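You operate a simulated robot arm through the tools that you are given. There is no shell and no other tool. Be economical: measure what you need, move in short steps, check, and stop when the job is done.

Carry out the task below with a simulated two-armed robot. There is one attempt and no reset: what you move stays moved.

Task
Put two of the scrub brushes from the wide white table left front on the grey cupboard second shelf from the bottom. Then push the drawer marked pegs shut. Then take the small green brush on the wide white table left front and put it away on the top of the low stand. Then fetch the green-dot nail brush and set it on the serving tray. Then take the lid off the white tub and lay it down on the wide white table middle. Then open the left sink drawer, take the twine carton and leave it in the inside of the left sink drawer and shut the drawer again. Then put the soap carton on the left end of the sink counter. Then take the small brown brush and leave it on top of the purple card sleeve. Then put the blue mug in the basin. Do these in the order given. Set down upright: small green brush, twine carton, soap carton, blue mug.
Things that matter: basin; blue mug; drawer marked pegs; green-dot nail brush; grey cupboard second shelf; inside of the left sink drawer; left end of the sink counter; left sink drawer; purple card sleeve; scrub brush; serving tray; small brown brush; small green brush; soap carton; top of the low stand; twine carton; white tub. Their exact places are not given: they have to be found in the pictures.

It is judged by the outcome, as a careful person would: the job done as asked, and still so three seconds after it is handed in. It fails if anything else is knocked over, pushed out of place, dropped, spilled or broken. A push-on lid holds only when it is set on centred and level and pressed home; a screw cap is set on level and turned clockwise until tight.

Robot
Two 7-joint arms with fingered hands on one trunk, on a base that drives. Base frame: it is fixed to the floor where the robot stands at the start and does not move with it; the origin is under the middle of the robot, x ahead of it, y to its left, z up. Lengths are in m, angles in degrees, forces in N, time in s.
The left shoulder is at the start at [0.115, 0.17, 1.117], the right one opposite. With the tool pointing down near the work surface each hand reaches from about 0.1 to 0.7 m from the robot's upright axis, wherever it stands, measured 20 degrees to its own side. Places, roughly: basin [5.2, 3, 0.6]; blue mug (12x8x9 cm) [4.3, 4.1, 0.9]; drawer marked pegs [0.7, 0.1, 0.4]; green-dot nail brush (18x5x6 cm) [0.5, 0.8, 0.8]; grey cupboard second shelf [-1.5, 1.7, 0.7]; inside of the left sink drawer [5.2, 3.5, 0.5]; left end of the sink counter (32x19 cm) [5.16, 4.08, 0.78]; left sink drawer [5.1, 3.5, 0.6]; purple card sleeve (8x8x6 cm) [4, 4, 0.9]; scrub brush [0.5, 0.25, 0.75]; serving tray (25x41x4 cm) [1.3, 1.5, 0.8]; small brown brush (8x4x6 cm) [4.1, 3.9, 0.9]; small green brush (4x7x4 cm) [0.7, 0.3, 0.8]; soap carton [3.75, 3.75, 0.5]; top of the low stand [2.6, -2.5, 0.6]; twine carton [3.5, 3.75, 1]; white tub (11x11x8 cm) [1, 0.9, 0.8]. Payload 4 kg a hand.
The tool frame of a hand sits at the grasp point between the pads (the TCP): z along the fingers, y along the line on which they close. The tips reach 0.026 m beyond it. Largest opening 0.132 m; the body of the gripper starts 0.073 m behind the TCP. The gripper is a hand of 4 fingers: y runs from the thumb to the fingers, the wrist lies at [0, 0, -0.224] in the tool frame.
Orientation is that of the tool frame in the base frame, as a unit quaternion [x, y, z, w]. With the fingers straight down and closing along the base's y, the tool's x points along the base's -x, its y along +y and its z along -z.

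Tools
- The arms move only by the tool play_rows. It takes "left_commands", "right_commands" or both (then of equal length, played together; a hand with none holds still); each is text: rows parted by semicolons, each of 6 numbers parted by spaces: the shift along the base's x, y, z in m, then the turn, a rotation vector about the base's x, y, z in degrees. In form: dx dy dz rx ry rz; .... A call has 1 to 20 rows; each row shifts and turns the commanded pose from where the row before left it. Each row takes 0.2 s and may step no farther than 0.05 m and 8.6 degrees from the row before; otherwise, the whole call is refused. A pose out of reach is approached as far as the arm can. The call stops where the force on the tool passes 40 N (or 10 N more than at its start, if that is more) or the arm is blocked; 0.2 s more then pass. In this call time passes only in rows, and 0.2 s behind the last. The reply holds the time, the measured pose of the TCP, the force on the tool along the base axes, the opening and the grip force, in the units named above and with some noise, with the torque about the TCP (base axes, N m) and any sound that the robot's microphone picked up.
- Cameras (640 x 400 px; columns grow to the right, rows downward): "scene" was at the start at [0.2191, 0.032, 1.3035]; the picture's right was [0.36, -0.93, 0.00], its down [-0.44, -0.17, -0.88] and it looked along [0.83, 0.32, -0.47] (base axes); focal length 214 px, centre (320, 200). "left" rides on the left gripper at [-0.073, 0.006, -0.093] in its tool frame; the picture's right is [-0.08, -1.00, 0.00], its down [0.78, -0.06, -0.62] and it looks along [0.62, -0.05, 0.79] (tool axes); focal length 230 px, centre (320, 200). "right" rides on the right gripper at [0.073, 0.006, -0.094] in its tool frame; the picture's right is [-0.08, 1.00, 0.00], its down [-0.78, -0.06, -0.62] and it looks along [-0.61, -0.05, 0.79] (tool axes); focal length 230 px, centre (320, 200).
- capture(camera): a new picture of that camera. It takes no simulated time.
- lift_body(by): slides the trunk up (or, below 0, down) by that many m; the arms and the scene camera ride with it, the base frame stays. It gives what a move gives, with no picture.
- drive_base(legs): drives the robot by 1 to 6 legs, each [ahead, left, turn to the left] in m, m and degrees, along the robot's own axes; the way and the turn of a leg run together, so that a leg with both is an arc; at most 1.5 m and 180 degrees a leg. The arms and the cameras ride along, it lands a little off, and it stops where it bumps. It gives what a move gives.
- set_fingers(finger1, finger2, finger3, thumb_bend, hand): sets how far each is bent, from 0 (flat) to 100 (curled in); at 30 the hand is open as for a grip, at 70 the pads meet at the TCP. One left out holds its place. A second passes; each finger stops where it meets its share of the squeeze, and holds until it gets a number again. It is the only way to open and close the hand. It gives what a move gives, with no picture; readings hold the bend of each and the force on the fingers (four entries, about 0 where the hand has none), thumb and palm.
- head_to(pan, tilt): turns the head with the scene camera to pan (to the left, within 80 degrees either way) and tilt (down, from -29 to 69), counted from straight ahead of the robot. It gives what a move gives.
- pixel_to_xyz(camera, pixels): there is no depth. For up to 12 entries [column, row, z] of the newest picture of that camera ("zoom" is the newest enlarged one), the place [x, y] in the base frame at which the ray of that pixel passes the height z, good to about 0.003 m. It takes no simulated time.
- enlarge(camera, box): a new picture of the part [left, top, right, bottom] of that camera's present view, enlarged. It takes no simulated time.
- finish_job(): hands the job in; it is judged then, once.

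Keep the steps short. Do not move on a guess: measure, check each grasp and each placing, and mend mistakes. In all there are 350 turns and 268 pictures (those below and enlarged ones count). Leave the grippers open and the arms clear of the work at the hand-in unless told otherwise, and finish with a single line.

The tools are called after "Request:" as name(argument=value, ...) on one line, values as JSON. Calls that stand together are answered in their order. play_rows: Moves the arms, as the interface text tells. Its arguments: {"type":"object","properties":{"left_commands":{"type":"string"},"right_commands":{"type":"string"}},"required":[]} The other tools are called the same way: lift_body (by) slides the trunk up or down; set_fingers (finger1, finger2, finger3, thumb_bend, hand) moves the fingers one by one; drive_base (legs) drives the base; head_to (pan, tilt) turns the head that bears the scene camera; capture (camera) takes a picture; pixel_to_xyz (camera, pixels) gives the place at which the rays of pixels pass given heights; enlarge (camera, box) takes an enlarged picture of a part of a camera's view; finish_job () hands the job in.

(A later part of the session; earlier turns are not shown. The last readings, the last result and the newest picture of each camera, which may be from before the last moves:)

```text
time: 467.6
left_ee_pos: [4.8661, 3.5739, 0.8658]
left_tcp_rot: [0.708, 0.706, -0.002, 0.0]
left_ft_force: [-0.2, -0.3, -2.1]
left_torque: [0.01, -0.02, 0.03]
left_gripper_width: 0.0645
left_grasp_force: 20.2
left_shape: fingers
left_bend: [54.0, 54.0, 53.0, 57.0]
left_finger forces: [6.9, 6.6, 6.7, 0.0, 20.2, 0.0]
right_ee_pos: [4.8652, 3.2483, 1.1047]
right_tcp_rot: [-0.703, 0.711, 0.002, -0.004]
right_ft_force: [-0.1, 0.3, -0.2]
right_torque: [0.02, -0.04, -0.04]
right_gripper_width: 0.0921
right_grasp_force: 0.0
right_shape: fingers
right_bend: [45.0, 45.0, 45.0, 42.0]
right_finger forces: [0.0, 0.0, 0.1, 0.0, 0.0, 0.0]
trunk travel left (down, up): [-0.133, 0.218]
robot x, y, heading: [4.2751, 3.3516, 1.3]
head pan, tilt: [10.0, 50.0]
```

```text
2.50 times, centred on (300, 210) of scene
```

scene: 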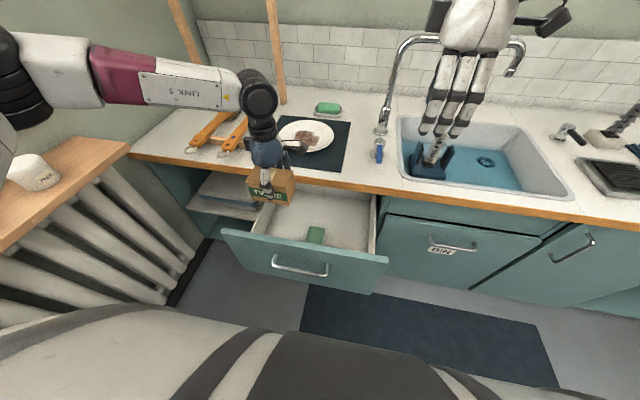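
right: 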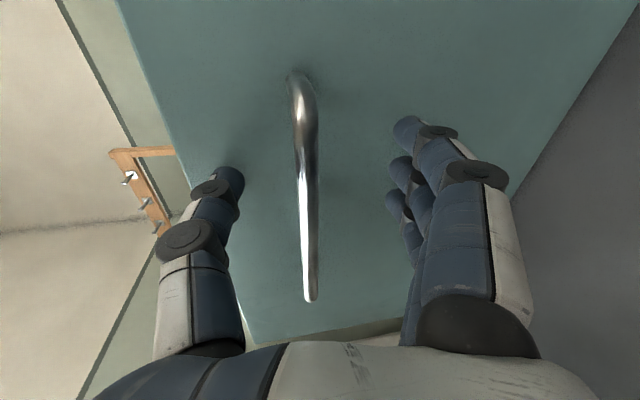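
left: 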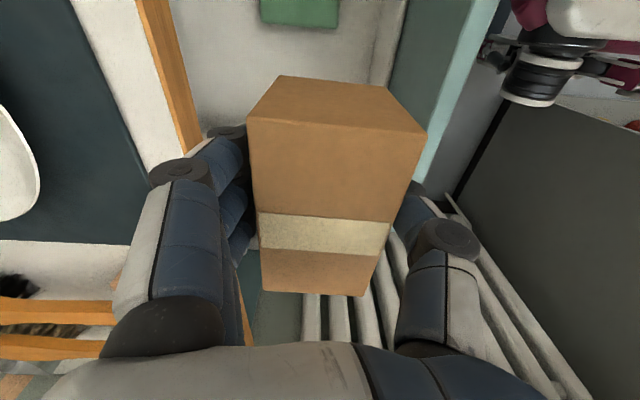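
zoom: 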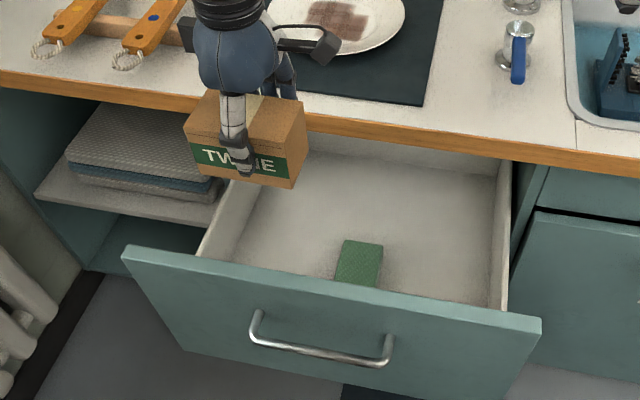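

The carton (11.5 cm long) is 15 mm off-centre in the hand toward +y. I shift it 16 mm right so it fits between the green item and the drawer wall, then lower gradually.

Request:
play_rows(left_commands="0 -0.016 0 0 0 0; 0 0 -0.04 0 0 0; 0 0 -0.04 0 0 0; 0 0 -0.03 0 0 0")

Request:
capture(camera="left")

Request:
enlarge(camera="scene", box=[200, 130, 400, 290])

```text
time: 468.6
left_ee_pos: [4.8664, 3.5589, 0.7531]
left_tcp_rot: [0.708, 0.706, -0.001, -0.001]
left_ft_force: [0.8, -0.2, -1.6]
left_torque: [-0.02, 0.01, 0.03]
left_gripper_width: 0.0646
left_grasp_force: 20.1
left_shape: fingers
left_bend: [54.0, 54.0, 53.0, 57.0]
left_finger forces: [6.8, 6.7, 6.7, 0.0, 20.1, 0.0]
right_ee_pos: [4.865, 3.2488, 1.1055]
right_tcp_rot: [-0.703, 0.712, 0.001, -0.004]
right_ft_force: [-0.4, 0.8, 0.1]
right_torque: [-0.01, 0.04, -0.02]
right_gripper_width: 0.092
right_grasp_force: 0.0
right_shape: fingers
right_bend: [45.0, 45.0, 45.0, 42.0]
right_finger forces: [0.0, 0.0, 0.1, 0.0, 0.0, 0.0]
trunk travel left (down, up): [-0.133, 0.218]
robot x, y, heading: [4.2779, 3.3602, 1.3]
head pan, tilt: [10.0, 50.0]
```

```text
86 pictures are left
```

left: 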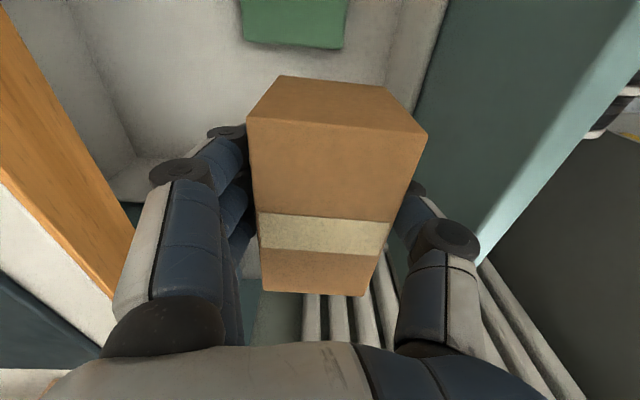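

```text
2.50 times, centred on (300, 210) of scene
```

zoom: 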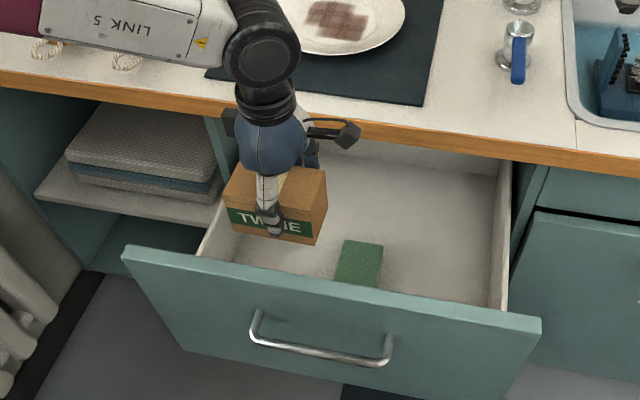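

Request:
pixel_to_xyz(camera="left", pixels=[[315, 293, 0.763], [285, 76, 0.703], [385, 86, 0.703], [285, 47, 0.62], [340, 49, 0.62], [285, 47, 0.6], [390, 75, 0.72], [120, 205, 0.72]])

Request:
pixel_to_xyz(camera="zoom", pixels=[[203, 253, 0.72], [222, 205, 0.72], [237, 262, 0.6], [237, 262, 0.62]])

```text
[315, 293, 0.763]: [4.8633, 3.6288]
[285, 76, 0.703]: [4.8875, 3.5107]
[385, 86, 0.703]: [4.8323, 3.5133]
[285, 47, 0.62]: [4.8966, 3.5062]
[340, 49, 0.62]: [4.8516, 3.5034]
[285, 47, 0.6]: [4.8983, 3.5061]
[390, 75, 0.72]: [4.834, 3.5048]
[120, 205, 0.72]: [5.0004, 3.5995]
```

```text
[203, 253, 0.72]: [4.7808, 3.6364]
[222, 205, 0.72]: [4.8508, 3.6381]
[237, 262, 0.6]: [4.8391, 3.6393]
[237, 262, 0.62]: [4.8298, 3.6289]
```

Margins ≈ 6 mm either side – it fits. I lower in small steps to the floor.

Request:
play_rows(left_commands="0 0 -0.03 0 0 0; 0 0 -0.02 0 0 0; 0 0 -0.015 0 0 0; 0 0 -0.008 0 0 0; 0 0 -0.006 0 0 0")

Request:
capture(camera="left")

```text
time: 469.9
left_ee_pos: [4.8647, 3.5596, 0.6737]
left_tcp_rot: [0.708, 0.706, -0.001, -0.001]
left_ft_force: [0.9, 0.1, -0.9]
left_torque: [-0.04, 0.0, 0.07]
left_gripper_width: 0.0641
left_grasp_force: 19.7
left_shape: fingers
left_bend: [54.0, 54.0, 53.0, 57.0]
left_finger forces: [6.7, 6.7, 6.7, 0.1, 20.0, 0.0]
right_ee_pos: [4.865, 3.2498, 1.1061]
right_tcp_rot: [-0.703, 0.711, 0.001, -0.003]
right_ft_force: [0.0, 0.5, 0.1]
right_torque: [-0.01, 0.02, 0.01]
right_gripper_width: 0.0919
right_grasp_force: 0.1
right_shape: fingers
right_bend: [45.0, 45.0, 45.0, 42.0]
right_finger forces: [0.1, 0.0, 0.0, 0.1, 0.1, 0.0]
trunk travel left (down, up): [-0.133, 0.218]
robot x, y, heading: [4.2741, 3.3596, 1.1]
head pan, tilt: [10.0, 50.0]
```

```text
84 pictures are left
```

left: 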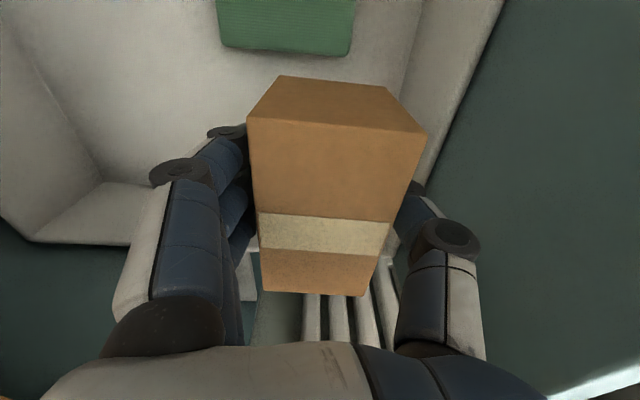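

Request:
play_rows(left_commands="0 0 -0.008 0 0 0; 0 0 -0.006 0 0 0; 0 0 -0.005 0 0 0; 0 0 -0.004 0 0 0")

```text
time: 470.9
left_ee_pos: [4.8661, 3.5586, 0.653]
left_tcp_rot: [0.708, 0.706, -0.002, -0.001]
left_ft_force: [-0.2, -0.4, -1.7]
left_torque: [-0.03, 0.01, 0.02]
left_gripper_width: 0.0641
left_grasp_force: 20.0
left_shape: fingers
left_bend: [54.0, 54.0, 53.0, 57.0]
left_finger forces: [6.7, 6.6, 6.7, 0.0, 20.0, 0.1]
right_ee_pos: [4.8656, 3.2489, 1.1066]
right_tcp_rot: [-0.703, 0.711, 0.0, -0.003]
right_ft_force: [-0.9, -0.3, 0.5]
right_torque: [0.0, 0.01, 0.02]
right_gripper_width: 0.0917
right_grasp_force: 0.1
right_shape: fingers
right_bend: [45.0, 45.0, 45.0, 42.0]
right_finger forces: [0.0, 0.0, 0.0, 0.0, 0.0, 0.0]
trunk travel left (down, up): [-0.133, 0.218]
robot x, y, heading: [4.275, 3.3541, 1.0]
head pan, tilt: [10.0, 50.0]
```

Request:
play_rows(left_commands="0 0 -0.006 0 0 0; 0 0 -0.005 0 0 0; 0 0 -0.005 0 0 0; 0 0 -0.004 0 0 0; 0 0 -0.004 0 0 0")

Request:
enlarge(camera="scene", box=[200, 130, 400, 290])

```text
time: 472.1
left_ee_pos: [4.8649, 3.5583, 0.6278]
left_tcp_rot: [0.708, 0.706, -0.001, -0.001]
left_ft_force: [0.2, 0.1, 0.0]
left_torque: [-0.08, -0.01, 0.0]
left_gripper_width: 0.0646
left_grasp_force: 20.1
left_shape: fingers
left_bend: [54.0, 54.0, 53.0, 57.0]
left_finger forces: [6.8, 6.8, 6.7, 0.1, 19.9, 0.0]
right_ee_pos: [4.8653, 3.249, 1.1064]
right_tcp_rot: [-0.703, 0.711, 0.001, -0.004]
right_ft_force: [0.0, -0.6, 0.2]
right_torque: [0.0, -0.02, 0.01]
right_gripper_width: 0.092
right_grasp_force: 0.1
right_shape: fingers
right_bend: [45.0, 45.0, 45.0, 42.0]
right_finger forces: [0.0, 0.1, 0.0, 0.0, 0.0, 0.1]
trunk travel left (down, up): [-0.133, 0.218]
robot x, y, heading: [4.2734, 3.3543, 1.2]
head pan, tilt: [10.0, 50.0]
```

```text
2.50 times, centred on (300, 210) of scene
```

zoom: 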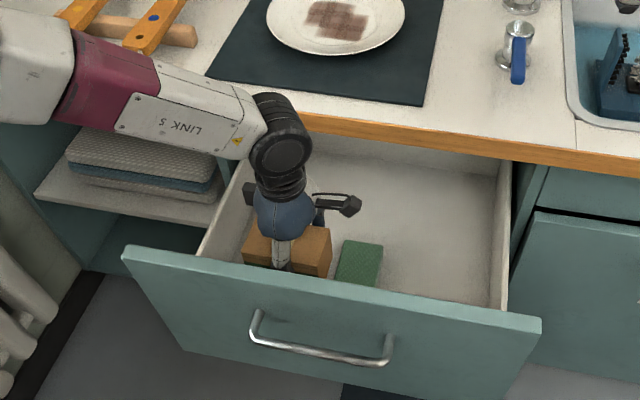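

Request:
play_rows(left_commands="0 0 -0.003 0 0 0; 0 0 -0.003 0 0 0; 0 0 -0.003 0 0 0")

```text
time: 472.9
left_ee_pos: [4.8653, 3.559, 0.6187]
left_tcp_rot: [0.708, 0.707, -0.001, -0.001]
left_ft_force: [-0.9, 0.3, -2.4]
left_torque: [-0.04, 0.02, -0.02]
left_gripper_width: 0.0644
left_grasp_force: 19.9
left_shape: fingers
left_bend: [54.0, 54.0, 53.0, 57.0]
left_finger forces: [6.6, 6.8, 6.8, 0.0, 19.9, 0.0]
right_ee_pos: [4.8641, 3.2505, 1.1055]
right_tcp_rot: [-0.703, 0.711, 0.0, -0.004]
right_ft_force: [0.5, -1.0, -0.2]
right_torque: [-0.01, 0.01, 0.01]
right_gripper_width: 0.0921
right_grasp_force: 0.1
right_shape: fingers
right_bend: [45.0, 45.0, 45.0, 42.0]
right_finger forces: [0.0, 0.1, 0.0, 0.0, 0.0, 0.0]
trunk travel left (down, up): [-0.133, 0.218]
robot x, y, heading: [4.277, 3.3569, 1.3]
head pan, tilt: [10.0, 50.0]
```

Request:
play_rows(left_commands="0 -0.001 -0.004 0 0 0; 0 0 -0.004 0 0 0; 0 0 -0.004 0 0 0; 0 0 -0.004 0 0 0")

Request:
enlarge(camera="scene", box=[220, 150, 340, 250])

```text
time: 473.9
left_ee_pos: [4.865, 3.5576, 0.6036]
left_tcp_rot: [0.707, 0.707, -0.002, -0.001]
left_ft_force: [0.1, -0.1, -1.2]
left_torque: [-0.04, -0.01, 0.0]
left_gripper_width: 0.0644
left_grasp_force: 20.1
left_shape: fingers
left_bend: [54.0, 54.0, 53.0, 57.0]
left_finger forces: [6.7, 6.8, 6.7, 0.1, 20.0, 0.0]
right_ee_pos: [4.8656, 3.249, 1.1062]
right_tcp_rot: [-0.703, 0.711, 0.001, -0.004]
right_ft_force: [-0.2, -0.2, 0.3]
right_torque: [0.0, 0.01, 0.02]
right_gripper_width: 0.092
right_grasp_force: 0.0
right_shape: fingers
right_bend: [45.0, 45.0, 45.0, 42.0]
right_finger forces: [0.1, 0.0, 0.1, 0.0, 0.1, 0.0]
trunk travel left (down, up): [-0.133, 0.218]
robot x, y, heading: [4.2739, 3.3567, 1.0]
head pan, tilt: [10.0, 50.0]
```

```text
4.00 times, centred on (280, 200) of scene
```

zoom: 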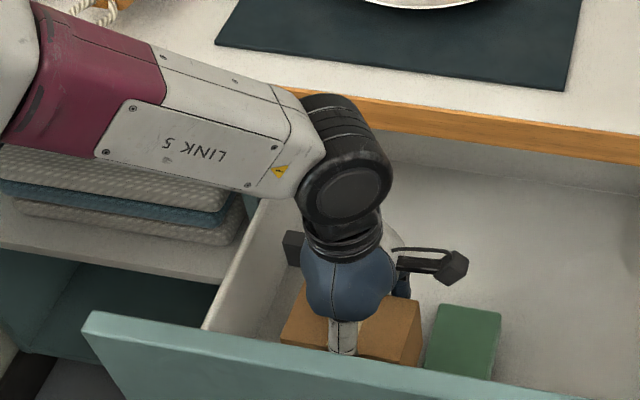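

Request:
play_rows(left_commands="0 0 -0.004 0 0 0; 0 0 -0.004 0 0 0; 0 0 -0.004 0 0 0; 0 0 -0.004 0 0 0; 0 0 -0.004 0 0 0; 0 0 -0.004 0 0 0")

```text
time: 475.2
left_ee_pos: [4.8651, 3.5583, 0.5818]
left_tcp_rot: [0.708, 0.706, 0.0, 0.0]
left_ft_force: [-1.2, 4.7, 9.3]
left_torque: [-0.23, -0.17, 0.05]
left_gripper_width: 0.0646
left_grasp_force: 22.1
left_shape: fingers
left_bend: [55.0, 54.0, 54.0, 57.0]
left_finger forces: [8.5, 6.7, 6.1, 0.1, 22.5, 0.0]
right_ee_pos: [4.8625, 3.2498, 1.1085]
right_tcp_rot: [-0.703, 0.711, 0.0, -0.003]
right_ft_force: [0.1, -0.8, 0.4]
right_torque: [0.01, -0.01, 0.02]
right_gripper_width: 0.0918
right_grasp_force: 0.0
right_shape: fingers
right_bend: [45.0, 45.0, 45.0, 42.0]
right_finger forces: [0.1, 0.0, 0.0, 0.0, 0.0, 0.1]
trunk travel left (down, up): [-0.133, 0.218]
robot x, y, heading: [4.2734, 3.3565, 1.4]
head pan, tilt: [10.0, 50.0]
```

The carton rests on the floor (TCP 0.582). I open the fingers moderately and lift out.

Request:
set_fingers(hand="left", finger1=46, finger2=46, finger3=46, thumb_bend=46)

Request:
play_rows(left_commands="0 0 0.01 0 0 0; 0 0 0.02 0 0 0; 0 0 0.04 0 0 0; 0 0 0.045 0 0 0; 0 0 0.045 0 0 0; 0 0 0.045 0 0 0; 0 0 0.045 0 0 0; 0 0 0.045 0 0 0; 0 0 0.045 0 0 0; 0 0 0.045 0 0 0; 0 0 0.045 0 0 0")

Request:
enlarge(camera="scene", box=[200, 130, 400, 290])

```text
time: 476.2
left_ee_pos: [4.8649, 3.557, 0.5791]
left_tcp_rot: [0.707, 0.707, -0.001, -0.002]
left_ft_force: [-0.5, -0.1, -0.4]
left_torque: [-0.02, -0.04, 0.0]
left_gripper_width: 0.0829
left_grasp_force: 0.0
left_shape: fingers
left_bend: [46.0, 46.0, 46.0, 46.0]
left_finger forces: [0.0, 0.1, 0.0, 0.1, 0.0, 0.0]
right_ee_pos: [4.864, 3.2479, 1.1063]
right_tcp_rot: [-0.703, 0.711, 0.0, -0.003]
right_ft_force: [0.1, 0.2, -0.4]
right_torque: [0.01, 0.01, 0.03]
right_gripper_width: 0.092
right_grasp_force: 0.0
right_shape: fingers
right_bend: [45.0, 45.0, 45.0, 42.0]
right_finger forces: [0.0, 0.0, 0.0, 0.0, 0.0, 0.1]
trunk travel left (down, up): [-0.133, 0.218]
robot x, y, heading: [4.2775, 3.3579, 1.0]
head pan, tilt: [10.0, 50.0]
```

```text
time: 478.6
left_ee_pos: [4.8645, 3.5575, 1.012]
left_tcp_rot: [0.708, 0.706, -0.002, -0.001]
left_ft_force: [0.4, -0.6, 0.9]
left_torque: [0.02, 0.01, -0.02]
left_gripper_width: 0.0836
left_grasp_force: 0.1
left_shape: fingers
left_bend: [46.0, 46.0, 46.0, 46.0]
left_finger forces: [0.0, 0.0, 0.0, 0.1, 0.0, 0.1]
right_ee_pos: [4.8633, 3.2484, 1.1067]
right_tcp_rot: [-0.703, 0.712, 0.001, -0.002]
right_ft_force: [0.3, -1.3, 0.0]
right_torque: [-0.03, -0.01, 0.02]
right_gripper_width: 0.0919
right_grasp_force: 0.1
right_shape: fingers
right_bend: [45.0, 45.0, 45.0, 42.0]
right_finger forces: [0.0, 0.0, 0.0, 0.0, 0.0, 0.0]
trunk travel left (down, up): [-0.133, 0.218]
robot x, y, heading: [4.2741, 3.3526, 1.2]
head pan, tilt: [10.0, 50.0]
```

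```text
2.50 times, centred on (300, 210) of scene
```

zoom: 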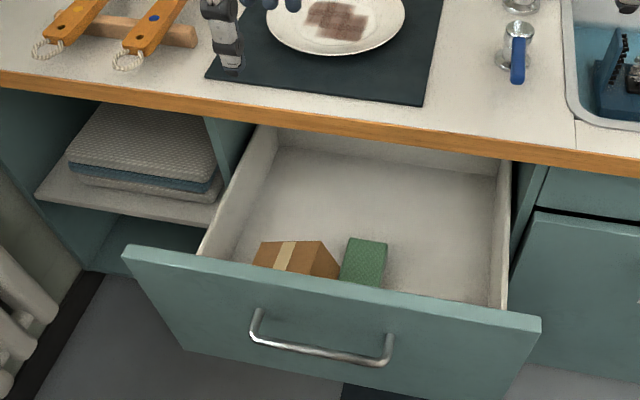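

The carton stands upright in the drawer beside the green item. To shut the drawer I back off 0.35 m, pitch the closed right hand forward and low as a pusher.

Request:
drive_base(legs=[[-0.36, -0.02, 0]])

Request:
set_fingers(hand="right", finger1=70, finger2=70, finger3=70, thumb_bend=68)

Request:
play_rows(right_commands="-0.01 0 -0.02 0 -8 0; -0.01 0.01 -0.02 0 -8 0; -0.01 0.01 -0.03 0 -8 0; 0 0.01 -0.03 0 -8 0; 0 0.01 -0.04 0 -8 0; 0 0.02 -0.04 0 -8 0; 0 0.02 -0.04 0 -8 0; 0 0.01 -0.04 0 -8 0; 0 0 -0.04 0 -8 0; 0 0 -0.04 0 -8 0; 0 0 -0.04 0 0 0; 0 0 -0.04 0 0 0")

Request:
capture(camera="right")

Request:
capture(camera="scene")

```text
time: 481.0
left_ee_pos: [4.5063, 3.5277, 1.0101]
left_tcp_rot: [0.71, 0.704, -0.002, -0.001]
left_ft_force: [-0.3, 0.2, 0.1]
left_torque: [0.0, 0.0, -0.01]
left_gripper_width: 0.083
left_grasp_force: 0.0
left_shape: fingers
left_bend: [46.0, 46.0, 46.0, 46.0]
left_finger forces: [0.1, 0.0, 0.1, 0.0, 0.0, 0.0]
right_ee_pos: [4.5019, 3.2177, 1.1051]
right_tcp_rot: [-0.701, 0.713, 0.002, -0.003]
right_ft_force: [0.2, 0.1, 0.7]
right_torque: [-0.02, 0.0, -0.02]
right_gripper_width: 0.0923
right_grasp_force: 0.0
right_shape: fingers
right_bend: [45.0, 45.0, 45.0, 42.0]
right_finger forces: [0.0, 0.1, 0.1, 0.0, 0.1, 0.1]
trunk travel left (down, up): [-0.133, 0.218]
robot x, y, heading: [3.9142, 3.3302, 1.0]
head pan, tilt: [10.0, 50.0]
```

```text
time: 482.0
left_ee_pos: [4.5069, 3.5271, 1.0093]
left_tcp_rot: [0.71, 0.704, -0.001, -0.001]
left_ft_force: [0.5, 0.3, 0.4]
left_torque: [0.0, -0.01, 0.0]
left_gripper_width: 0.0833
left_grasp_force: 0.0
left_shape: fingers
left_bend: [46.0, 46.0, 46.0, 46.0]
left_finger forces: [0.0, 0.0, 0.0, 0.0, 0.0, 0.0]
right_ee_pos: [4.5021, 3.2188, 1.1073]
right_tcp_rot: [-0.701, 0.713, 0.0, -0.003]
right_ft_force: [0.0, 0.2, -0.6]
right_torque: [0.01, 0.03, -0.04]
right_gripper_width: 0.0164
right_grasp_force: 0.0
right_shape: fingers
right_bend: [70.0, 70.0, 70.0, 68.0]
right_finger forces: [0.0, 0.0, 0.0, 0.0, 0.0, 0.1]
trunk travel left (down, up): [-0.133, 0.218]
robot x, y, heading: [3.9114, 3.3324, 1.0]
head pan, tilt: [10.0, 50.0]
```

```text
time: 484.8
left_ee_pos: [4.5068, 3.5273, 1.0102]
left_tcp_rot: [0.711, 0.703, -0.002, -0.001]
left_ft_force: [-0.3, -0.6, -0.3]
left_torque: [-0.01, 0.0, -0.02]
left_gripper_width: 0.0833
left_grasp_force: 0.1
left_shape: fingers
left_bend: [46.0, 46.0, 46.0, 46.0]
left_finger forces: [0.0, 0.1, 0.1, 0.1, 0.0, 0.0]
right_ee_pos: [4.4963, 3.2562, 0.6911]
right_tcp_rot: [-0.509, 0.568, -0.48, 0.433]
right_ft_force: [0.0, -0.4, 0.0]
right_torque: [0.0, -0.02, -0.01]
right_gripper_width: 0.0159
right_grasp_force: 0.1
right_shape: fingers
right_bend: [70.0, 70.0, 70.0, 68.0]
right_finger forces: [0.0, 0.0, 0.0, 0.0, 0.1, 0.0]
trunk travel left (down, up): [-0.133, 0.218]
robot x, y, heading: [3.9119, 3.3261, 1.1]
head pan, tilt: [10.0, 50.0]
stopped in row 12 (right hand): the arm was blocked; the commanded pose is now the measured one
```

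```text
80 pictures are left
```

right: 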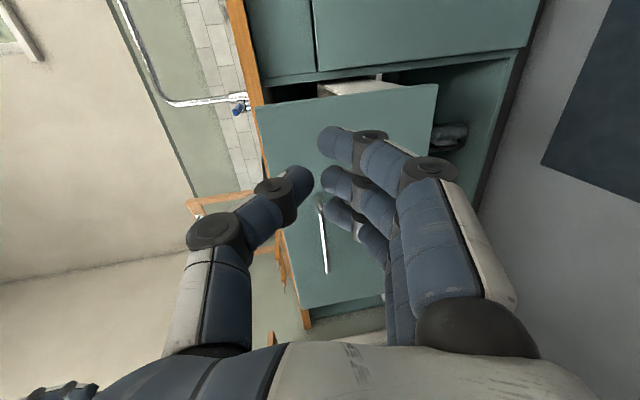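

```text
79 pictures are left
```

scene: 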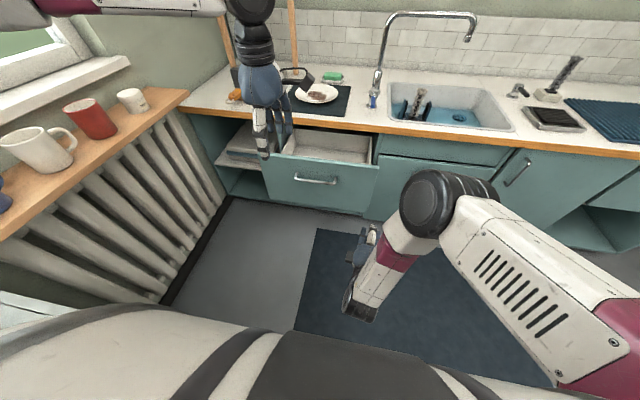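

I shift left 5 cm, turn 8° left and drive straight toward the drawer front.

Request:
drive_base(legs=[[0, 0.045, 0], [0, 0, 8], [0.14, -0.02, 0]])

Request:
capture(camera="right")

```text
time: 486.6
left_ee_pos: [4.4751, 3.6486, 1.0102]
left_tcp_rot: [0.661, 0.751, -0.001, -0.001]
left_ft_force: [0.7, -0.6, 0.1]
left_torque: [0.0, 0.0, -0.04]
left_gripper_width: 0.0832
left_grasp_force: 0.0
left_shape: fingers
left_bend: [46.0, 46.0, 46.0, 46.0]
left_finger forces: [0.0, 0.0, 0.0, 0.0, 0.0, 0.0]
right_ee_pos: [4.5031, 3.3781, 0.6896]
right_tcp_rot: [0.547, -0.533, 0.45, -0.463]
right_ft_force: [0.6, -0.9, 0.9]
right_torque: [0.0, -0.02, 0.0]
right_gripper_width: 0.0161
right_grasp_force: 0.0
right_shape: fingers
right_bend: [70.0, 70.0, 70.0, 68.0]
right_finger forces: [0.0, 0.1, 0.0, 0.0, 0.1, 0.1]
trunk travel left (down, up): [-0.133, 0.218]
robot x, y, heading: [3.9166, 3.3776, 8.8]
head pan, tilt: [10.0, 50.0]
stopped in leg 2: the robot was blocked; the commanded pose is now the measured one
```

```text
78 pictures are left
```

right: 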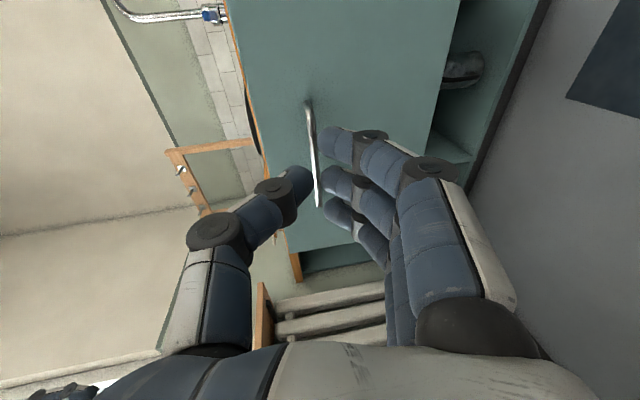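

The base touched the shelf; I ease 4 cm to the right and go ahead.

Request:
drive_base(legs=[[0, -0.04, 0], [0.12, -0.015, 0]])

Request:
capture(camera="right")

```text
time: 488.5
left_ee_pos: [4.5992, 3.6105, 1.0088]
left_tcp_rot: [0.661, 0.75, -0.001, -0.001]
left_ft_force: [0.5, 0.4, -0.9]
left_torque: [-0.01, 0.04, 0.01]
left_gripper_width: 0.0834
left_grasp_force: 0.0
left_shape: fingers
left_bend: [46.0, 46.0, 46.0, 46.0]
left_finger forces: [0.0, 0.0, 0.1, 0.0, 0.0, 0.0]
right_ee_pos: [4.6264, 3.3401, 0.6893]
right_tcp_rot: [0.546, -0.533, 0.451, -0.463]
right_ft_force: [1.3, -0.6, 0.5]
right_torque: [-0.01, 0.01, 0.0]
right_gripper_width: 0.0161
right_grasp_force: 0.0
right_shape: fingers
right_bend: [70.0, 70.0, 70.0, 68.0]
right_finger forces: [0.0, 0.0, 0.0, 0.1, 0.1, 0.0]
trunk travel left (down, up): [-0.133, 0.218]
robot x, y, heading: [4.0348, 3.337, 8.6]
head pan, tilt: [10.0, 50.0]
```

```text
77 pictures are left
```

right: 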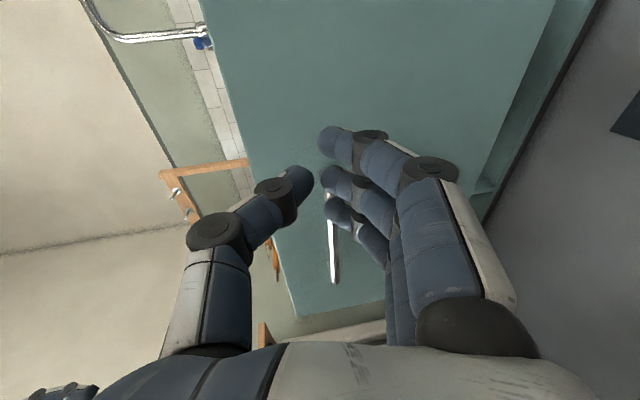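

The hand points at the bare front right of the handle. Pushing ahead.

Request:
drive_base(legs=[[0.2, -0.025, 0]])

Request:
drive_base(legs=[[0.14, -0.018, 0]])

Request:
capture(camera="scene")

```text
time: 490.1
left_ee_pos: [4.8015, 3.6143, 1.0093]
left_tcp_rot: [0.664, 0.748, -0.002, -0.001]
left_ft_force: [0.1, 0.3, -0.2]
left_torque: [0.01, 0.02, -0.01]
left_gripper_width: 0.0833
left_grasp_force: 0.0
left_shape: fingers
left_bend: [46.0, 46.0, 46.0, 46.0]
left_finger forces: [0.0, 0.1, 0.0, 0.0, 0.0, 0.0]
right_ee_pos: [4.8266, 3.342, 0.6899]
right_tcp_rot: [0.544, -0.535, 0.453, -0.462]
right_ft_force: [0.6, -0.7, -0.9]
right_torque: [0.03, -0.01, 0.01]
right_gripper_width: 0.0157
right_grasp_force: 0.0
right_shape: fingers
right_bend: [70.0, 70.0, 70.0, 68.0]
right_finger forces: [0.1, 0.0, 0.1, 0.0, 0.0, 0.0]
trunk travel left (down, up): [-0.133, 0.218]
robot x, y, heading: [4.2343, 3.3437, 8.2]
head pan, tilt: [10.0, 50.0]
```

```text
time: 491.5
left_ee_pos: [4.9408, 3.6158, 1.0101]
left_tcp_rot: [0.664, 0.748, -0.001, -0.001]
left_ft_force: [-0.6, -0.2, 0.5]
left_torque: [0.04, -0.01, -0.02]
left_gripper_width: 0.0834
left_grasp_force: 0.1
left_shape: fingers
left_bend: [46.0, 46.0, 46.0, 46.0]
left_finger forces: [0.0, 0.0, 0.0, 0.0, 0.1, 0.1]
right_ee_pos: [4.9611, 3.3431, 0.6867]
right_tcp_rot: [0.547, -0.539, 0.449, -0.457]
right_ft_force: [-7.5, 0.6, -2.0]
right_torque: [0.01, 0.02, -0.04]
right_gripper_width: 0.0121
right_grasp_force: 3.4
right_shape: fingers
right_bend: [70.0, 69.0, 70.0, 72.0]
right_finger forces: [0.0, 0.0, 0.0, 0.0, 8.4, 0.0]
trunk travel left (down, up): [-0.133, 0.218]
robot x, y, heading: [4.3805, 3.3413, 8.4]
head pan, tilt: [10.0, 50.0]
stopped in leg 1: the force on the tool passed its limit at 55 N (the readings are from after the stop); the commanded pose is now the measured one
```

```text
76 pictures are left
```

scene: 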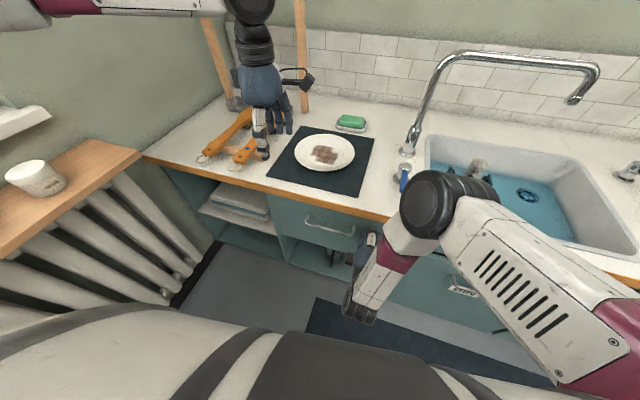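

The drawer stopped at 55 N with the front flush. I back off and check; also look at the counter's left end.

Request:
drive_base(legs=[[-0.25, 0.0, 0]])

Request:
head_to(pan=25, tilt=35)

Request:
enlarge(camera="scene", box=[150, 50, 500, 290])

```text
time: 493.3
left_ee_pos: [4.691, 3.5779, 1.0094]
left_tcp_rot: [0.664, 0.747, -0.002, -0.002]
left_ft_force: [0.4, -0.1, 0.2]
left_torque: [0.01, 0.01, 0.02]
left_gripper_width: 0.0833
left_grasp_force: 0.0
left_shape: fingers
left_bend: [46.0, 46.0, 46.0, 46.0]
left_finger forces: [0.1, 0.0, 0.1, 0.1, 0.1, 0.0]
right_ee_pos: [4.7131, 3.3065, 0.6877]
right_tcp_rot: [0.546, -0.539, 0.45, -0.458]
right_ft_force: [0.5, 0.4, -0.5]
right_torque: [0.01, -0.03, 0.05]
right_gripper_width: 0.0154
right_grasp_force: 0.0
right_shape: fingers
right_bend: [70.0, 70.0, 70.0, 68.0]
right_finger forces: [0.0, 0.0, 0.0, 0.0, 0.1, 0.1]
trunk travel left (down, up): [-0.133, 0.218]
robot x, y, heading: [4.129, 3.3098, 8.2]
head pan, tilt: [10.0, 50.0]
```

```text
time: 494.1
left_ee_pos: [4.6928, 3.5799, 1.0094]
left_tcp_rot: [0.665, 0.747, -0.002, -0.001]
left_ft_force: [-0.4, 0.3, 0.2]
left_torque: [0.02, 0.0, 0.01]
left_gripper_width: 0.0835
left_grasp_force: 0.0
left_shape: fingers
left_bend: [46.0, 46.0, 46.0, 46.0]
left_finger forces: [0.0, 0.0, 0.0, 0.0, 0.1, 0.0]
right_ee_pos: [4.713, 3.3069, 0.6882]
right_tcp_rot: [0.546, -0.539, 0.45, -0.458]
right_ft_force: [-0.4, 0.9, -0.1]
right_torque: [-0.04, 0.0, -0.01]
right_gripper_width: 0.0153
right_grasp_force: 0.1
right_shape: fingers
right_bend: [70.0, 70.0, 70.0, 68.0]
right_finger forces: [0.0, 0.0, 0.1, 0.1, 0.0, 0.0]
trunk travel left (down, up): [-0.133, 0.218]
robot x, y, heading: [4.1309, 3.3069, 8.1]
head pan, tilt: [25.0, 35.0]
```

```text
1.67 times, centred on (325, 170) of scene
```

zoom: 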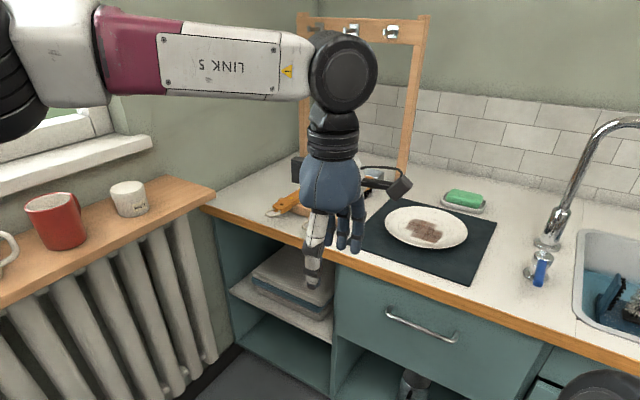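

The drawer is shut flush. Now the soap carton on the lower shelf. I upright the right hand, drive back in front of the shelf and look in from lower down.

Request:
play_rows(right_commands="0 0 0.04 0 8 0; 0 0 0.04 0 8 0; 0 0 0.04 0 8 0; 0 -0.01 0.04 0 8 0; 0 -0.01 0.04 0 8 0; 0 -0.02 0.04 0 8 0; 0 -0.02 0.04 0 8 0; 0 -0.02 0.04 0 8 0; 0 -0.02 0.04 0 8 0; 0 -0.02 0.04 0 8 0; 0 0 0.04 0 0 0")

Request:
drive_base(legs=[[-0.2, -0.3, 0], [0, 0, 81.5]])

Request:
lift_body(by=-0.13)

Request:
head_to(pan=0, tilt=35)

Request:
capture(camera="scene")

```text
time: 496.5
left_ee_pos: [4.6927, 3.5772, 1.0086]
left_tcp_rot: [0.665, 0.747, -0.001, 0.0]
left_ft_force: [0.7, -0.3, -0.2]
left_torque: [-0.04, 0.01, -0.02]
left_gripper_width: 0.0835
left_grasp_force: 0.1
left_shape: fingers
left_bend: [46.0, 46.0, 46.0, 46.0]
left_finger forces: [0.0, 0.0, 0.0, 0.0, 0.0, 0.0]
right_ee_pos: [4.7291, 3.2813, 0.9811]
right_tcp_rot: [-0.694, 0.704, -0.092, 0.12]
right_ft_force: [-1.6, 0.0, -0.2]
right_torque: [-0.02, 0.04, 0.01]
right_gripper_width: 0.0158
right_grasp_force: 0.0
right_shape: fingers
right_bend: [70.0, 70.0, 70.0, 68.0]
right_finger forces: [0.0, 0.1, 0.0, 0.0, 0.0, 0.0]
right hand out of reach, approached as far as the arm can: row 7, 8, 9, 10, 11
trunk travel left (down, up): [-0.133, 0.218]
robot x, y, heading: [4.1349, 3.3078, 7.8]
head pan, tilt: [25.0, 35.0]
```

```text
time: 503.2
left_ee_pos: [3.7853, 3.5757, 1.0086]
left_tcp_rot: [0.014, 1.0, -0.002, 0.0]
left_ft_force: [-0.1, -0.3, -0.4]
left_torque: [0.0, 0.01, -0.02]
left_gripper_width: 0.0834
left_grasp_force: 0.1
left_shape: fingers
left_bend: [46.0, 46.0, 46.0, 46.0]
left_finger forces: [0.1, 0.0, 0.0, 0.0, 0.0, 0.0]
right_ee_pos: [4.0861, 3.5698, 0.9818]
right_tcp_rot: [0.985, -0.078, -0.009, -0.152]
right_ft_force: [-0.4, -0.1, 0.2]
right_torque: [0.03, 0.02, 0.01]
right_gripper_width: 0.0159
right_grasp_force: 0.0
right_shape: fingers
right_bend: [70.0, 70.0, 70.0, 68.0]
right_finger forces: [0.0, 0.0, 0.0, 0.0, 0.0, 0.0]
trunk travel left (down, up): [-0.133, 0.218]
robot x, y, heading: [3.9709, 2.98, 89.8]
head pan, tilt: [25.0, 35.0]
```

```text
time: 504.8
left_ee_pos: [3.7869, 3.5747, 0.881]
left_tcp_rot: [0.013, 1.0, -0.001, 0.0]
left_ft_force: [-0.1, 0.7, 0.5]
left_torque: [0.02, -0.01, -0.01]
left_gripper_width: 0.0833
left_grasp_force: 0.0
left_shape: fingers
left_bend: [46.0, 46.0, 46.0, 46.0]
left_finger forces: [0.0, 0.1, 0.0, 0.1, 0.0, 0.0]
right_ee_pos: [4.0854, 3.5661, 0.665]
right_tcp_rot: [0.995, -0.08, 0.005, 0.055]
right_ft_force: [0.3, -0.7, -0.9]
right_torque: [-0.01, 0.04, -0.01]
right_gripper_width: 0.0159
right_grasp_force: 0.1
right_shape: fingers
right_bend: [70.0, 70.0, 70.0, 68.0]
right_finger forces: [0.0, 0.1, 0.1, 0.0, 0.0, 0.0]
trunk travel left (down, up): [-0.003, 0.348]
robot x, y, heading: [3.9722, 2.9836, 89.8]
head pan, tilt: [25.0, 35.0]
```

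```text
time: 505.7
left_ee_pos: [3.7872, 3.5755, 0.8789]
left_tcp_rot: [0.014, 1.0, -0.001, 0.0]
left_ft_force: [-0.3, 0.4, 0.6]
left_torque: [-0.02, 0.01, 0.0]
left_gripper_width: 0.0835
left_grasp_force: 0.0
left_shape: fingers
left_bend: [46.0, 46.0, 46.0, 46.0]
left_finger forces: [0.1, 0.0, 0.0, 0.0, 0.0, 0.0]
right_ee_pos: [4.0854, 3.5664, 0.6651]
right_tcp_rot: [0.995, -0.081, 0.004, 0.057]
right_ft_force: [1.0, 0.0, -0.2]
right_torque: [0.01, 0.01, 0.01]
right_gripper_width: 0.0157
right_grasp_force: 0.1
right_shape: fingers
right_bend: [70.0, 70.0, 70.0, 68.0]
right_finger forces: [0.0, 0.0, 0.0, 0.0, 0.0, 0.0]
trunk travel left (down, up): [-0.003, 0.348]
robot x, y, heading: [3.9681, 2.9779, 89.9]
head pan, tilt: [0.0, 35.0]
```

```text
74 pictures are left
```

scene: 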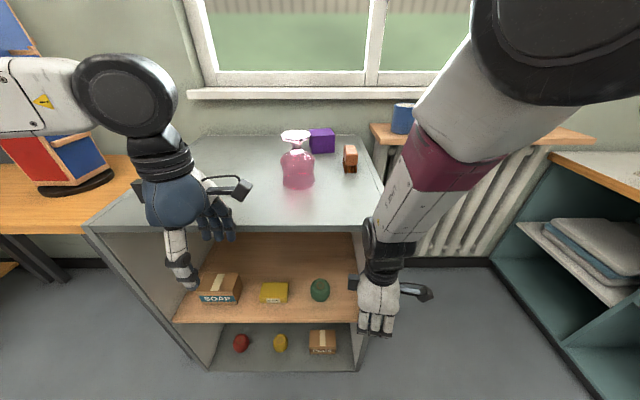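

The shelf is undisturbed. The soap carton is at (220,288). I take the left camera for triangulation too.

Request:
capture(camera="left")

Request:
enlarge(camera="scene", box=[150, 220, 350, 370])

Request:
pixel_to_xyz(camera="scene", pixels=[[172, 321, 0.5], [172, 321, 0.45], [357, 321, 0.5], [82, 227, 0.87], [382, 230, 0.87]])

```text
73 pictures are left
```

left: 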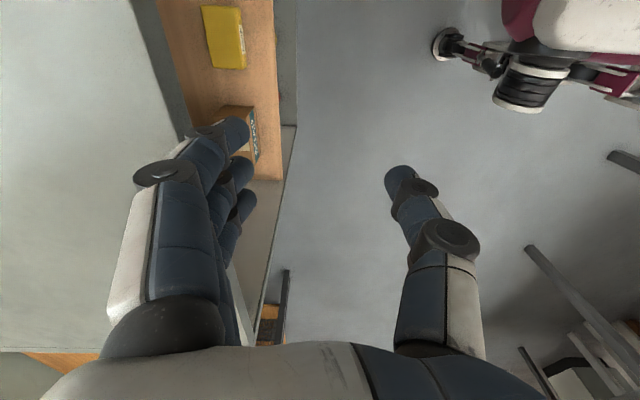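

```text
2.67 times, centred on (250, 295) of scene
```

zoom: 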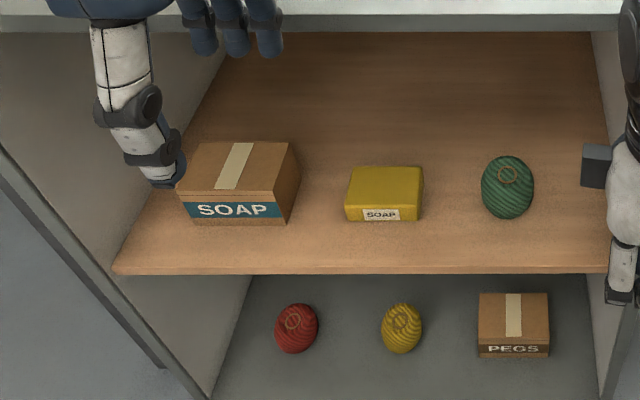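

```text
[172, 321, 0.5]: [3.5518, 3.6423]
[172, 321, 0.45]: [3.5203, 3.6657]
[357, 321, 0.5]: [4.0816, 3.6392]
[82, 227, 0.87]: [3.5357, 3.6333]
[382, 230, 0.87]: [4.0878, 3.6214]
```

Request:
pixel_to_xyz(camera="scene", pixels=[[198.7, 303.2, 0.5], [236, 304.4, 0.5], [196.8, 294.3, 0.55], [236.9, 296.9, 0.55], [196.8, 294.3, 0.56], [236.9, 296.9, 0.56], [201.3, 273.7, 0.55], [241.4, 273.3, 0.55], [201.3, 273.7, 0.56]])

```text
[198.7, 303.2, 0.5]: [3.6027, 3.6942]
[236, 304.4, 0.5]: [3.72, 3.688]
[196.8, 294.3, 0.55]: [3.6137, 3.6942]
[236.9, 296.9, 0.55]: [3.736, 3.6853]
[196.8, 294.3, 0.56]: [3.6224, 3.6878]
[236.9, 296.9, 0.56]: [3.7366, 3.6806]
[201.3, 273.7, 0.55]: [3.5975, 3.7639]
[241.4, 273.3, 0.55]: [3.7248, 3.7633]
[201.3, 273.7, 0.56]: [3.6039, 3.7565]
```

Soap carton: x 3.605–3.725, y 3.69–3.763, top ≈ 0.553, shelf z 0.50, front edge y 3.64. I'll reach in with the left hand tilted 50° forward, closing sideways on the 12 cm length. First pull back and rotate; the right hand goes up out of the way.

Request:
play_rows(left_commands="0 -0.045 0 0 0 0; 0 -0.045 0 0 0 0; 0 -0.045 0 0 0 0; 0 0 0 0 0 8.2; 0 0 0 0 0 8.2; 0 0 0 0 0 8.2; 0 0 0 0 0 8.2; 0 0 0 0 0 8.2; 0 0 0 0 0 8.2; 0 0 0 0 0 8.2; 0 0 0 0 0 8.2; 0 0 0 0 0 8.2; 0 0 0 0 0 8.2; 0 0 0 0 0 8; 0 0 0 8.4 0 0; 0 0 0 8.4 0 0; 0 0 0 8.4 0 0; 0 0 0 8.4 0 0; 0 0 0 8.4 0 0; 0 0 0 8 0 0", right_commands="0 -0.045 0 0 0 0; 0 -0.045 0 0 0 0; 0 -0.02 0.04 0 0 0; 0 0 0.04 0 0 0; 0 0 0.04 0 0 0; 0 0 0.04 0 0 0; 0 0 0.04 0 0 0; 0 0 0.04 0 0 0; 0 0 0.04 0 0 0; 0 0 0.03 0 0 0; 0 0 0 0 0 0; 0 0 0 0 0 0; 0 0 0 0 0 0; 0 0 0 0 0 0; 0 0 0 0 0 0; 0 0 0 0 0 0; 0 0 0 0 0 0; 0 0 0 0 0 0; 0 0 0 0 0 0; 0 0 0 0 0 0")

Request:
set_fingers(hand="left", finger1=22, finger2=22, finger3=22, thumb_bend=22)

Request:
capture(camera="scene")

```text
time: 509.9
left_ee_pos: [3.8349, 3.5701, 0.9588]
left_tcp_rot: [-0.631, 0.65, 0.303, 0.296]
left_ft_force: [0.2, -0.2, 0.0]
left_torque: [-0.02, -0.02, -0.01]
left_gripper_width: 0.0834
left_grasp_force: 0.1
left_shape: fingers
left_bend: [46.0, 46.0, 46.0, 46.0]
left_finger forces: [0.1, 0.1, 0.0, 0.0, 0.1, 0.0]
left hand out of reach, approached as far as the arm can: row 15, 16, 17, 18, 19, 20
right_ee_pos: [4.0849, 3.4796, 0.6362]
right_tcp_rot: [0.995, -0.081, 0.004, 0.058]
right_ft_force: [0.2, 0.1, 0.4]
right_torque: [0.01, 0.0, -0.05]
right_gripper_width: 0.0155
right_grasp_force: 0.0
right_shape: fingers
right_bend: [70.0, 70.0, 70.0, 68.0]
right_finger forces: [0.0, 0.0, 0.1, 0.0, 0.0, 0.0]
right hand out of reach, approached as far as the arm can: row 1, 2, 3, 4, 5, 6, 7, 8, 9, 10
trunk travel left (down, up): [-0.003, 0.348]
robot x, y, heading: [3.9748, 2.9828, 89.8]
head pan, tilt: [0.0, 35.0]
```

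```text
time: 510.9
left_ee_pos: [3.8338, 3.5707, 0.9586]
left_tcp_rot: [-0.632, 0.65, 0.302, 0.295]
left_ft_force: [-0.3, 0.0, -0.4]
left_torque: [-0.06, -0.01, 0.02]
left_gripper_width: 0.1522
left_grasp_force: 0.0
left_shape: fingers
left_bend: [22.0, 22.0, 22.0, 22.0]
left_finger forces: [0.0, 0.0, 0.0, 0.0, 0.0, 0.0]
right_ee_pos: [4.0845, 3.479, 0.6354]
right_tcp_rot: [0.995, -0.081, 0.004, 0.057]
right_ft_force: [0.2, 0.0, 0.6]
right_torque: [-0.01, -0.01, -0.01]
right_gripper_width: 0.0159
right_grasp_force: 0.0
right_shape: fingers
right_bend: [70.0, 70.0, 70.0, 68.0]
right_finger forces: [0.0, 0.1, 0.1, 0.1, 0.0, 0.0]
trunk travel left (down, up): [-0.003, 0.348]
robot x, y, heading: [3.972, 2.9793, 89.9]
head pan, tilt: [0.0, 35.0]
```

```text
71 pictures are left
```

scene: 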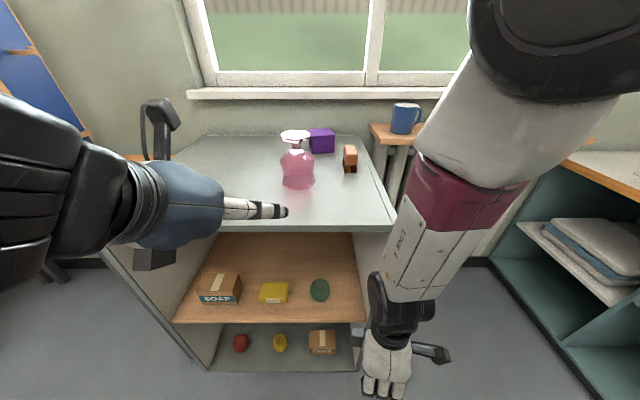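

The left hand got pushed up toward the pink glass as the arm ran out of room; I back the base away at once before lowering.

Request:
drive_base(legs=[[-0.25, 0.15, 0]])

Request:
play_rows(left_commands="0 0.02 -0.045 0 0 0; 0 0.02 -0.045 0 0 0; 0 0.02 -0.045 0 0 0; 0 0.02 -0.045 0 0 0; 0 0 -0.045 0 0 0; 0 0 -0.045 0 0 0; 0 0 -0.045 0 0 0; 0 0 -0.04 0 0 0")

Request:
capture(camera="scene")

```text
time: 512.9
left_ee_pos: [3.6843, 3.3259, 0.9597]
left_tcp_rot: [-0.631, 0.651, 0.301, 0.296]
left_ft_force: [-1.0, 0.0, 0.5]
left_torque: [0.01, 0.02, -0.03]
left_gripper_width: 0.1524
left_grasp_force: 0.0
left_shape: fingers
left_bend: [22.0, 22.0, 22.0, 22.0]
left_finger forces: [0.0, 0.0, 0.1, 0.0, 0.1, 0.0]
right_ee_pos: [3.9356, 3.2348, 0.6355]
right_tcp_rot: [0.995, -0.081, 0.005, 0.057]
right_ft_force: [-0.5, -0.2, 0.7]
right_torque: [-0.01, -0.02, 0.0]
right_gripper_width: 0.0158
right_grasp_force: 0.0
right_shape: fingers
right_bend: [70.0, 70.0, 70.0, 68.0]
right_finger forces: [0.1, 0.0, 0.1, 0.1, 0.1, 0.2]
trunk travel left (down, up): [-0.003, 0.348]
robot x, y, heading: [3.8221, 2.7353, 90.0]
head pan, tilt: [0.0, 35.0]
```

```text
time: 514.7
left_ee_pos: [3.6868, 3.4055, 0.6048]
left_tcp_rot: [-0.631, 0.651, 0.301, 0.296]
left_ft_force: [0.1, 0.0, -0.4]
left_torque: [0.01, 0.01, -0.02]
left_gripper_width: 0.1523
left_grasp_force: 0.0
left_shape: fingers
left_bend: [22.0, 22.0, 22.0, 22.0]
left_finger forces: [0.0, 0.1, 0.0, 0.1, 0.0, 0.0]
right_ee_pos: [3.9353, 3.2355, 0.6359]
right_tcp_rot: [0.995, -0.082, 0.003, 0.057]
right_ft_force: [0.3, -1.0, -0.3]
right_torque: [0.01, -0.02, 0.01]
right_gripper_width: 0.0157
right_grasp_force: 0.1
right_shape: fingers
right_bend: [70.0, 70.0, 70.0, 68.0]
right_finger forces: [0.1, 0.0, 0.0, 0.0, 0.1, 0.1]
trunk travel left (down, up): [-0.003, 0.348]
robot x, y, heading: [3.8265, 2.7377, 89.6]
head pan, tilt: [0.0, 35.0]
```

```text
70 pictures are left
```

scene: 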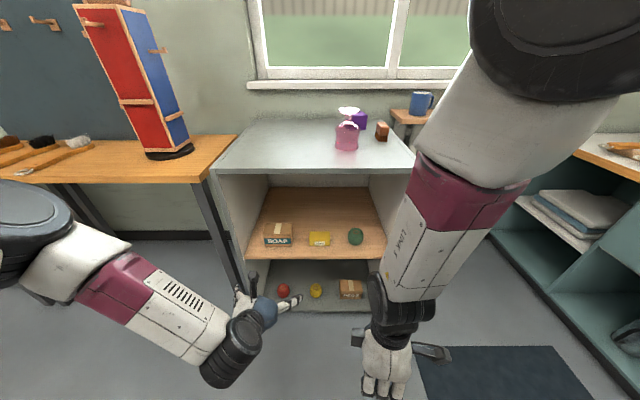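

The left hand is now low in front of the shelf, pointing in. I drive ahead 0.2 m and check with the left camera.

Request:
play_rows(left_commands="-0.02 0 0.01 0 0 0")

Request:
drive_base(legs=[[0.2, 0, 0]])

Request:
capture(camera="left")

Request:
capture(camera="scene")

```text
time: 515.1
left_ee_pos: [3.6649, 3.4058, 0.6157]
left_tcp_rot: [-0.631, 0.651, 0.301, 0.295]
left_ft_force: [0.3, -0.4, -0.2]
left_torque: [0.02, -0.01, 0.02]
left_gripper_width: 0.1523
left_grasp_force: 0.0
left_shape: fingers
left_bend: [22.0, 22.0, 22.0, 22.0]
left_finger forces: [0.0, 0.0, 0.0, 0.0, 0.0, 0.1]
right_ee_pos: [3.9348, 3.2347, 0.6367]
right_tcp_rot: [0.995, -0.082, 0.004, 0.056]
right_ft_force: [0.0, -0.6, -0.6]
right_torque: [0.01, -0.02, -0.02]
right_gripper_width: 0.0156
right_grasp_force: 0.1
right_shape: fingers
right_bend: [70.0, 70.0, 70.0, 68.0]
right_finger forces: [0.0, 0.0, 0.0, 0.0, 0.1, 0.0]
trunk travel left (down, up): [-0.003, 0.348]
robot x, y, heading: [3.8223, 2.7338, 90.0]
head pan, tilt: [0.0, 35.0]
```

```text
time: 516.7
left_ee_pos: [3.6644, 3.6073, 0.6142]
left_tcp_rot: [-0.632, 0.65, 0.302, 0.295]
left_ft_force: [1.0, 0.3, 1.5]
left_torque: [0.01, 0.02, 0.0]
left_gripper_width: 0.1523
left_grasp_force: 0.0
left_shape: fingers
left_bend: [22.0, 22.0, 22.0, 22.0]
left_finger forces: [0.1, 0.0, 0.0, 0.1, 0.0, 0.0]
right_ee_pos: [3.9347, 3.4368, 0.6361]
right_tcp_rot: [0.995, -0.082, 0.003, 0.057]
right_ft_force: [0.2, -0.5, 0.5]
right_torque: [-0.01, -0.01, 0.03]
right_gripper_width: 0.0156
right_grasp_force: 0.1
right_shape: fingers
right_bend: [70.0, 70.0, 70.0, 68.0]
right_finger forces: [0.0, 0.1, 0.1, 0.1, 0.0, 0.0]
trunk travel left (down, up): [-0.003, 0.348]
robot x, y, heading: [3.8269, 2.9341, 90.0]
head pan, tilt: [0.0, 35.0]
```

```text
69 pictures are left
```

left: 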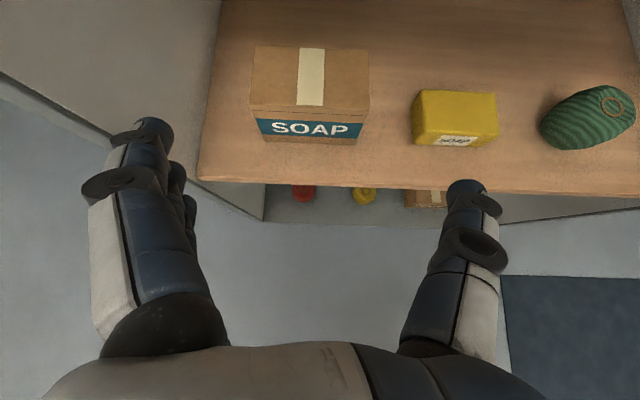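

```text
68 pictures are left
```

scene: 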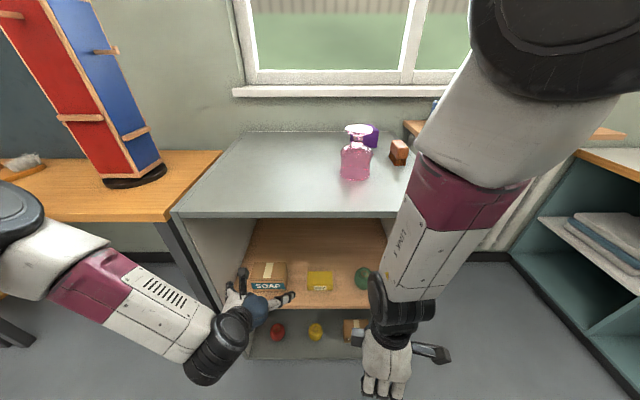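

Request:
pixel_to_xyz(camera="left", pixels=[[198, 178, 0.5], [222, 10, 0.5], [250, 108, 0.553], [369, 108, 0.553], [256, 47, 0.553], [368, 50, 0.553], [412, 140, 0.5], [255, 135, 0.5]])

```text
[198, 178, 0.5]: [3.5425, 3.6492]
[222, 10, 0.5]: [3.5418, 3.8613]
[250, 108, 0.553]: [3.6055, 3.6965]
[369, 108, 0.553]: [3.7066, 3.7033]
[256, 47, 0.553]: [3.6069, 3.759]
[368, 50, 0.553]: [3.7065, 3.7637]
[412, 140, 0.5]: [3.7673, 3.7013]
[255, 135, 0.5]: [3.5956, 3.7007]
```

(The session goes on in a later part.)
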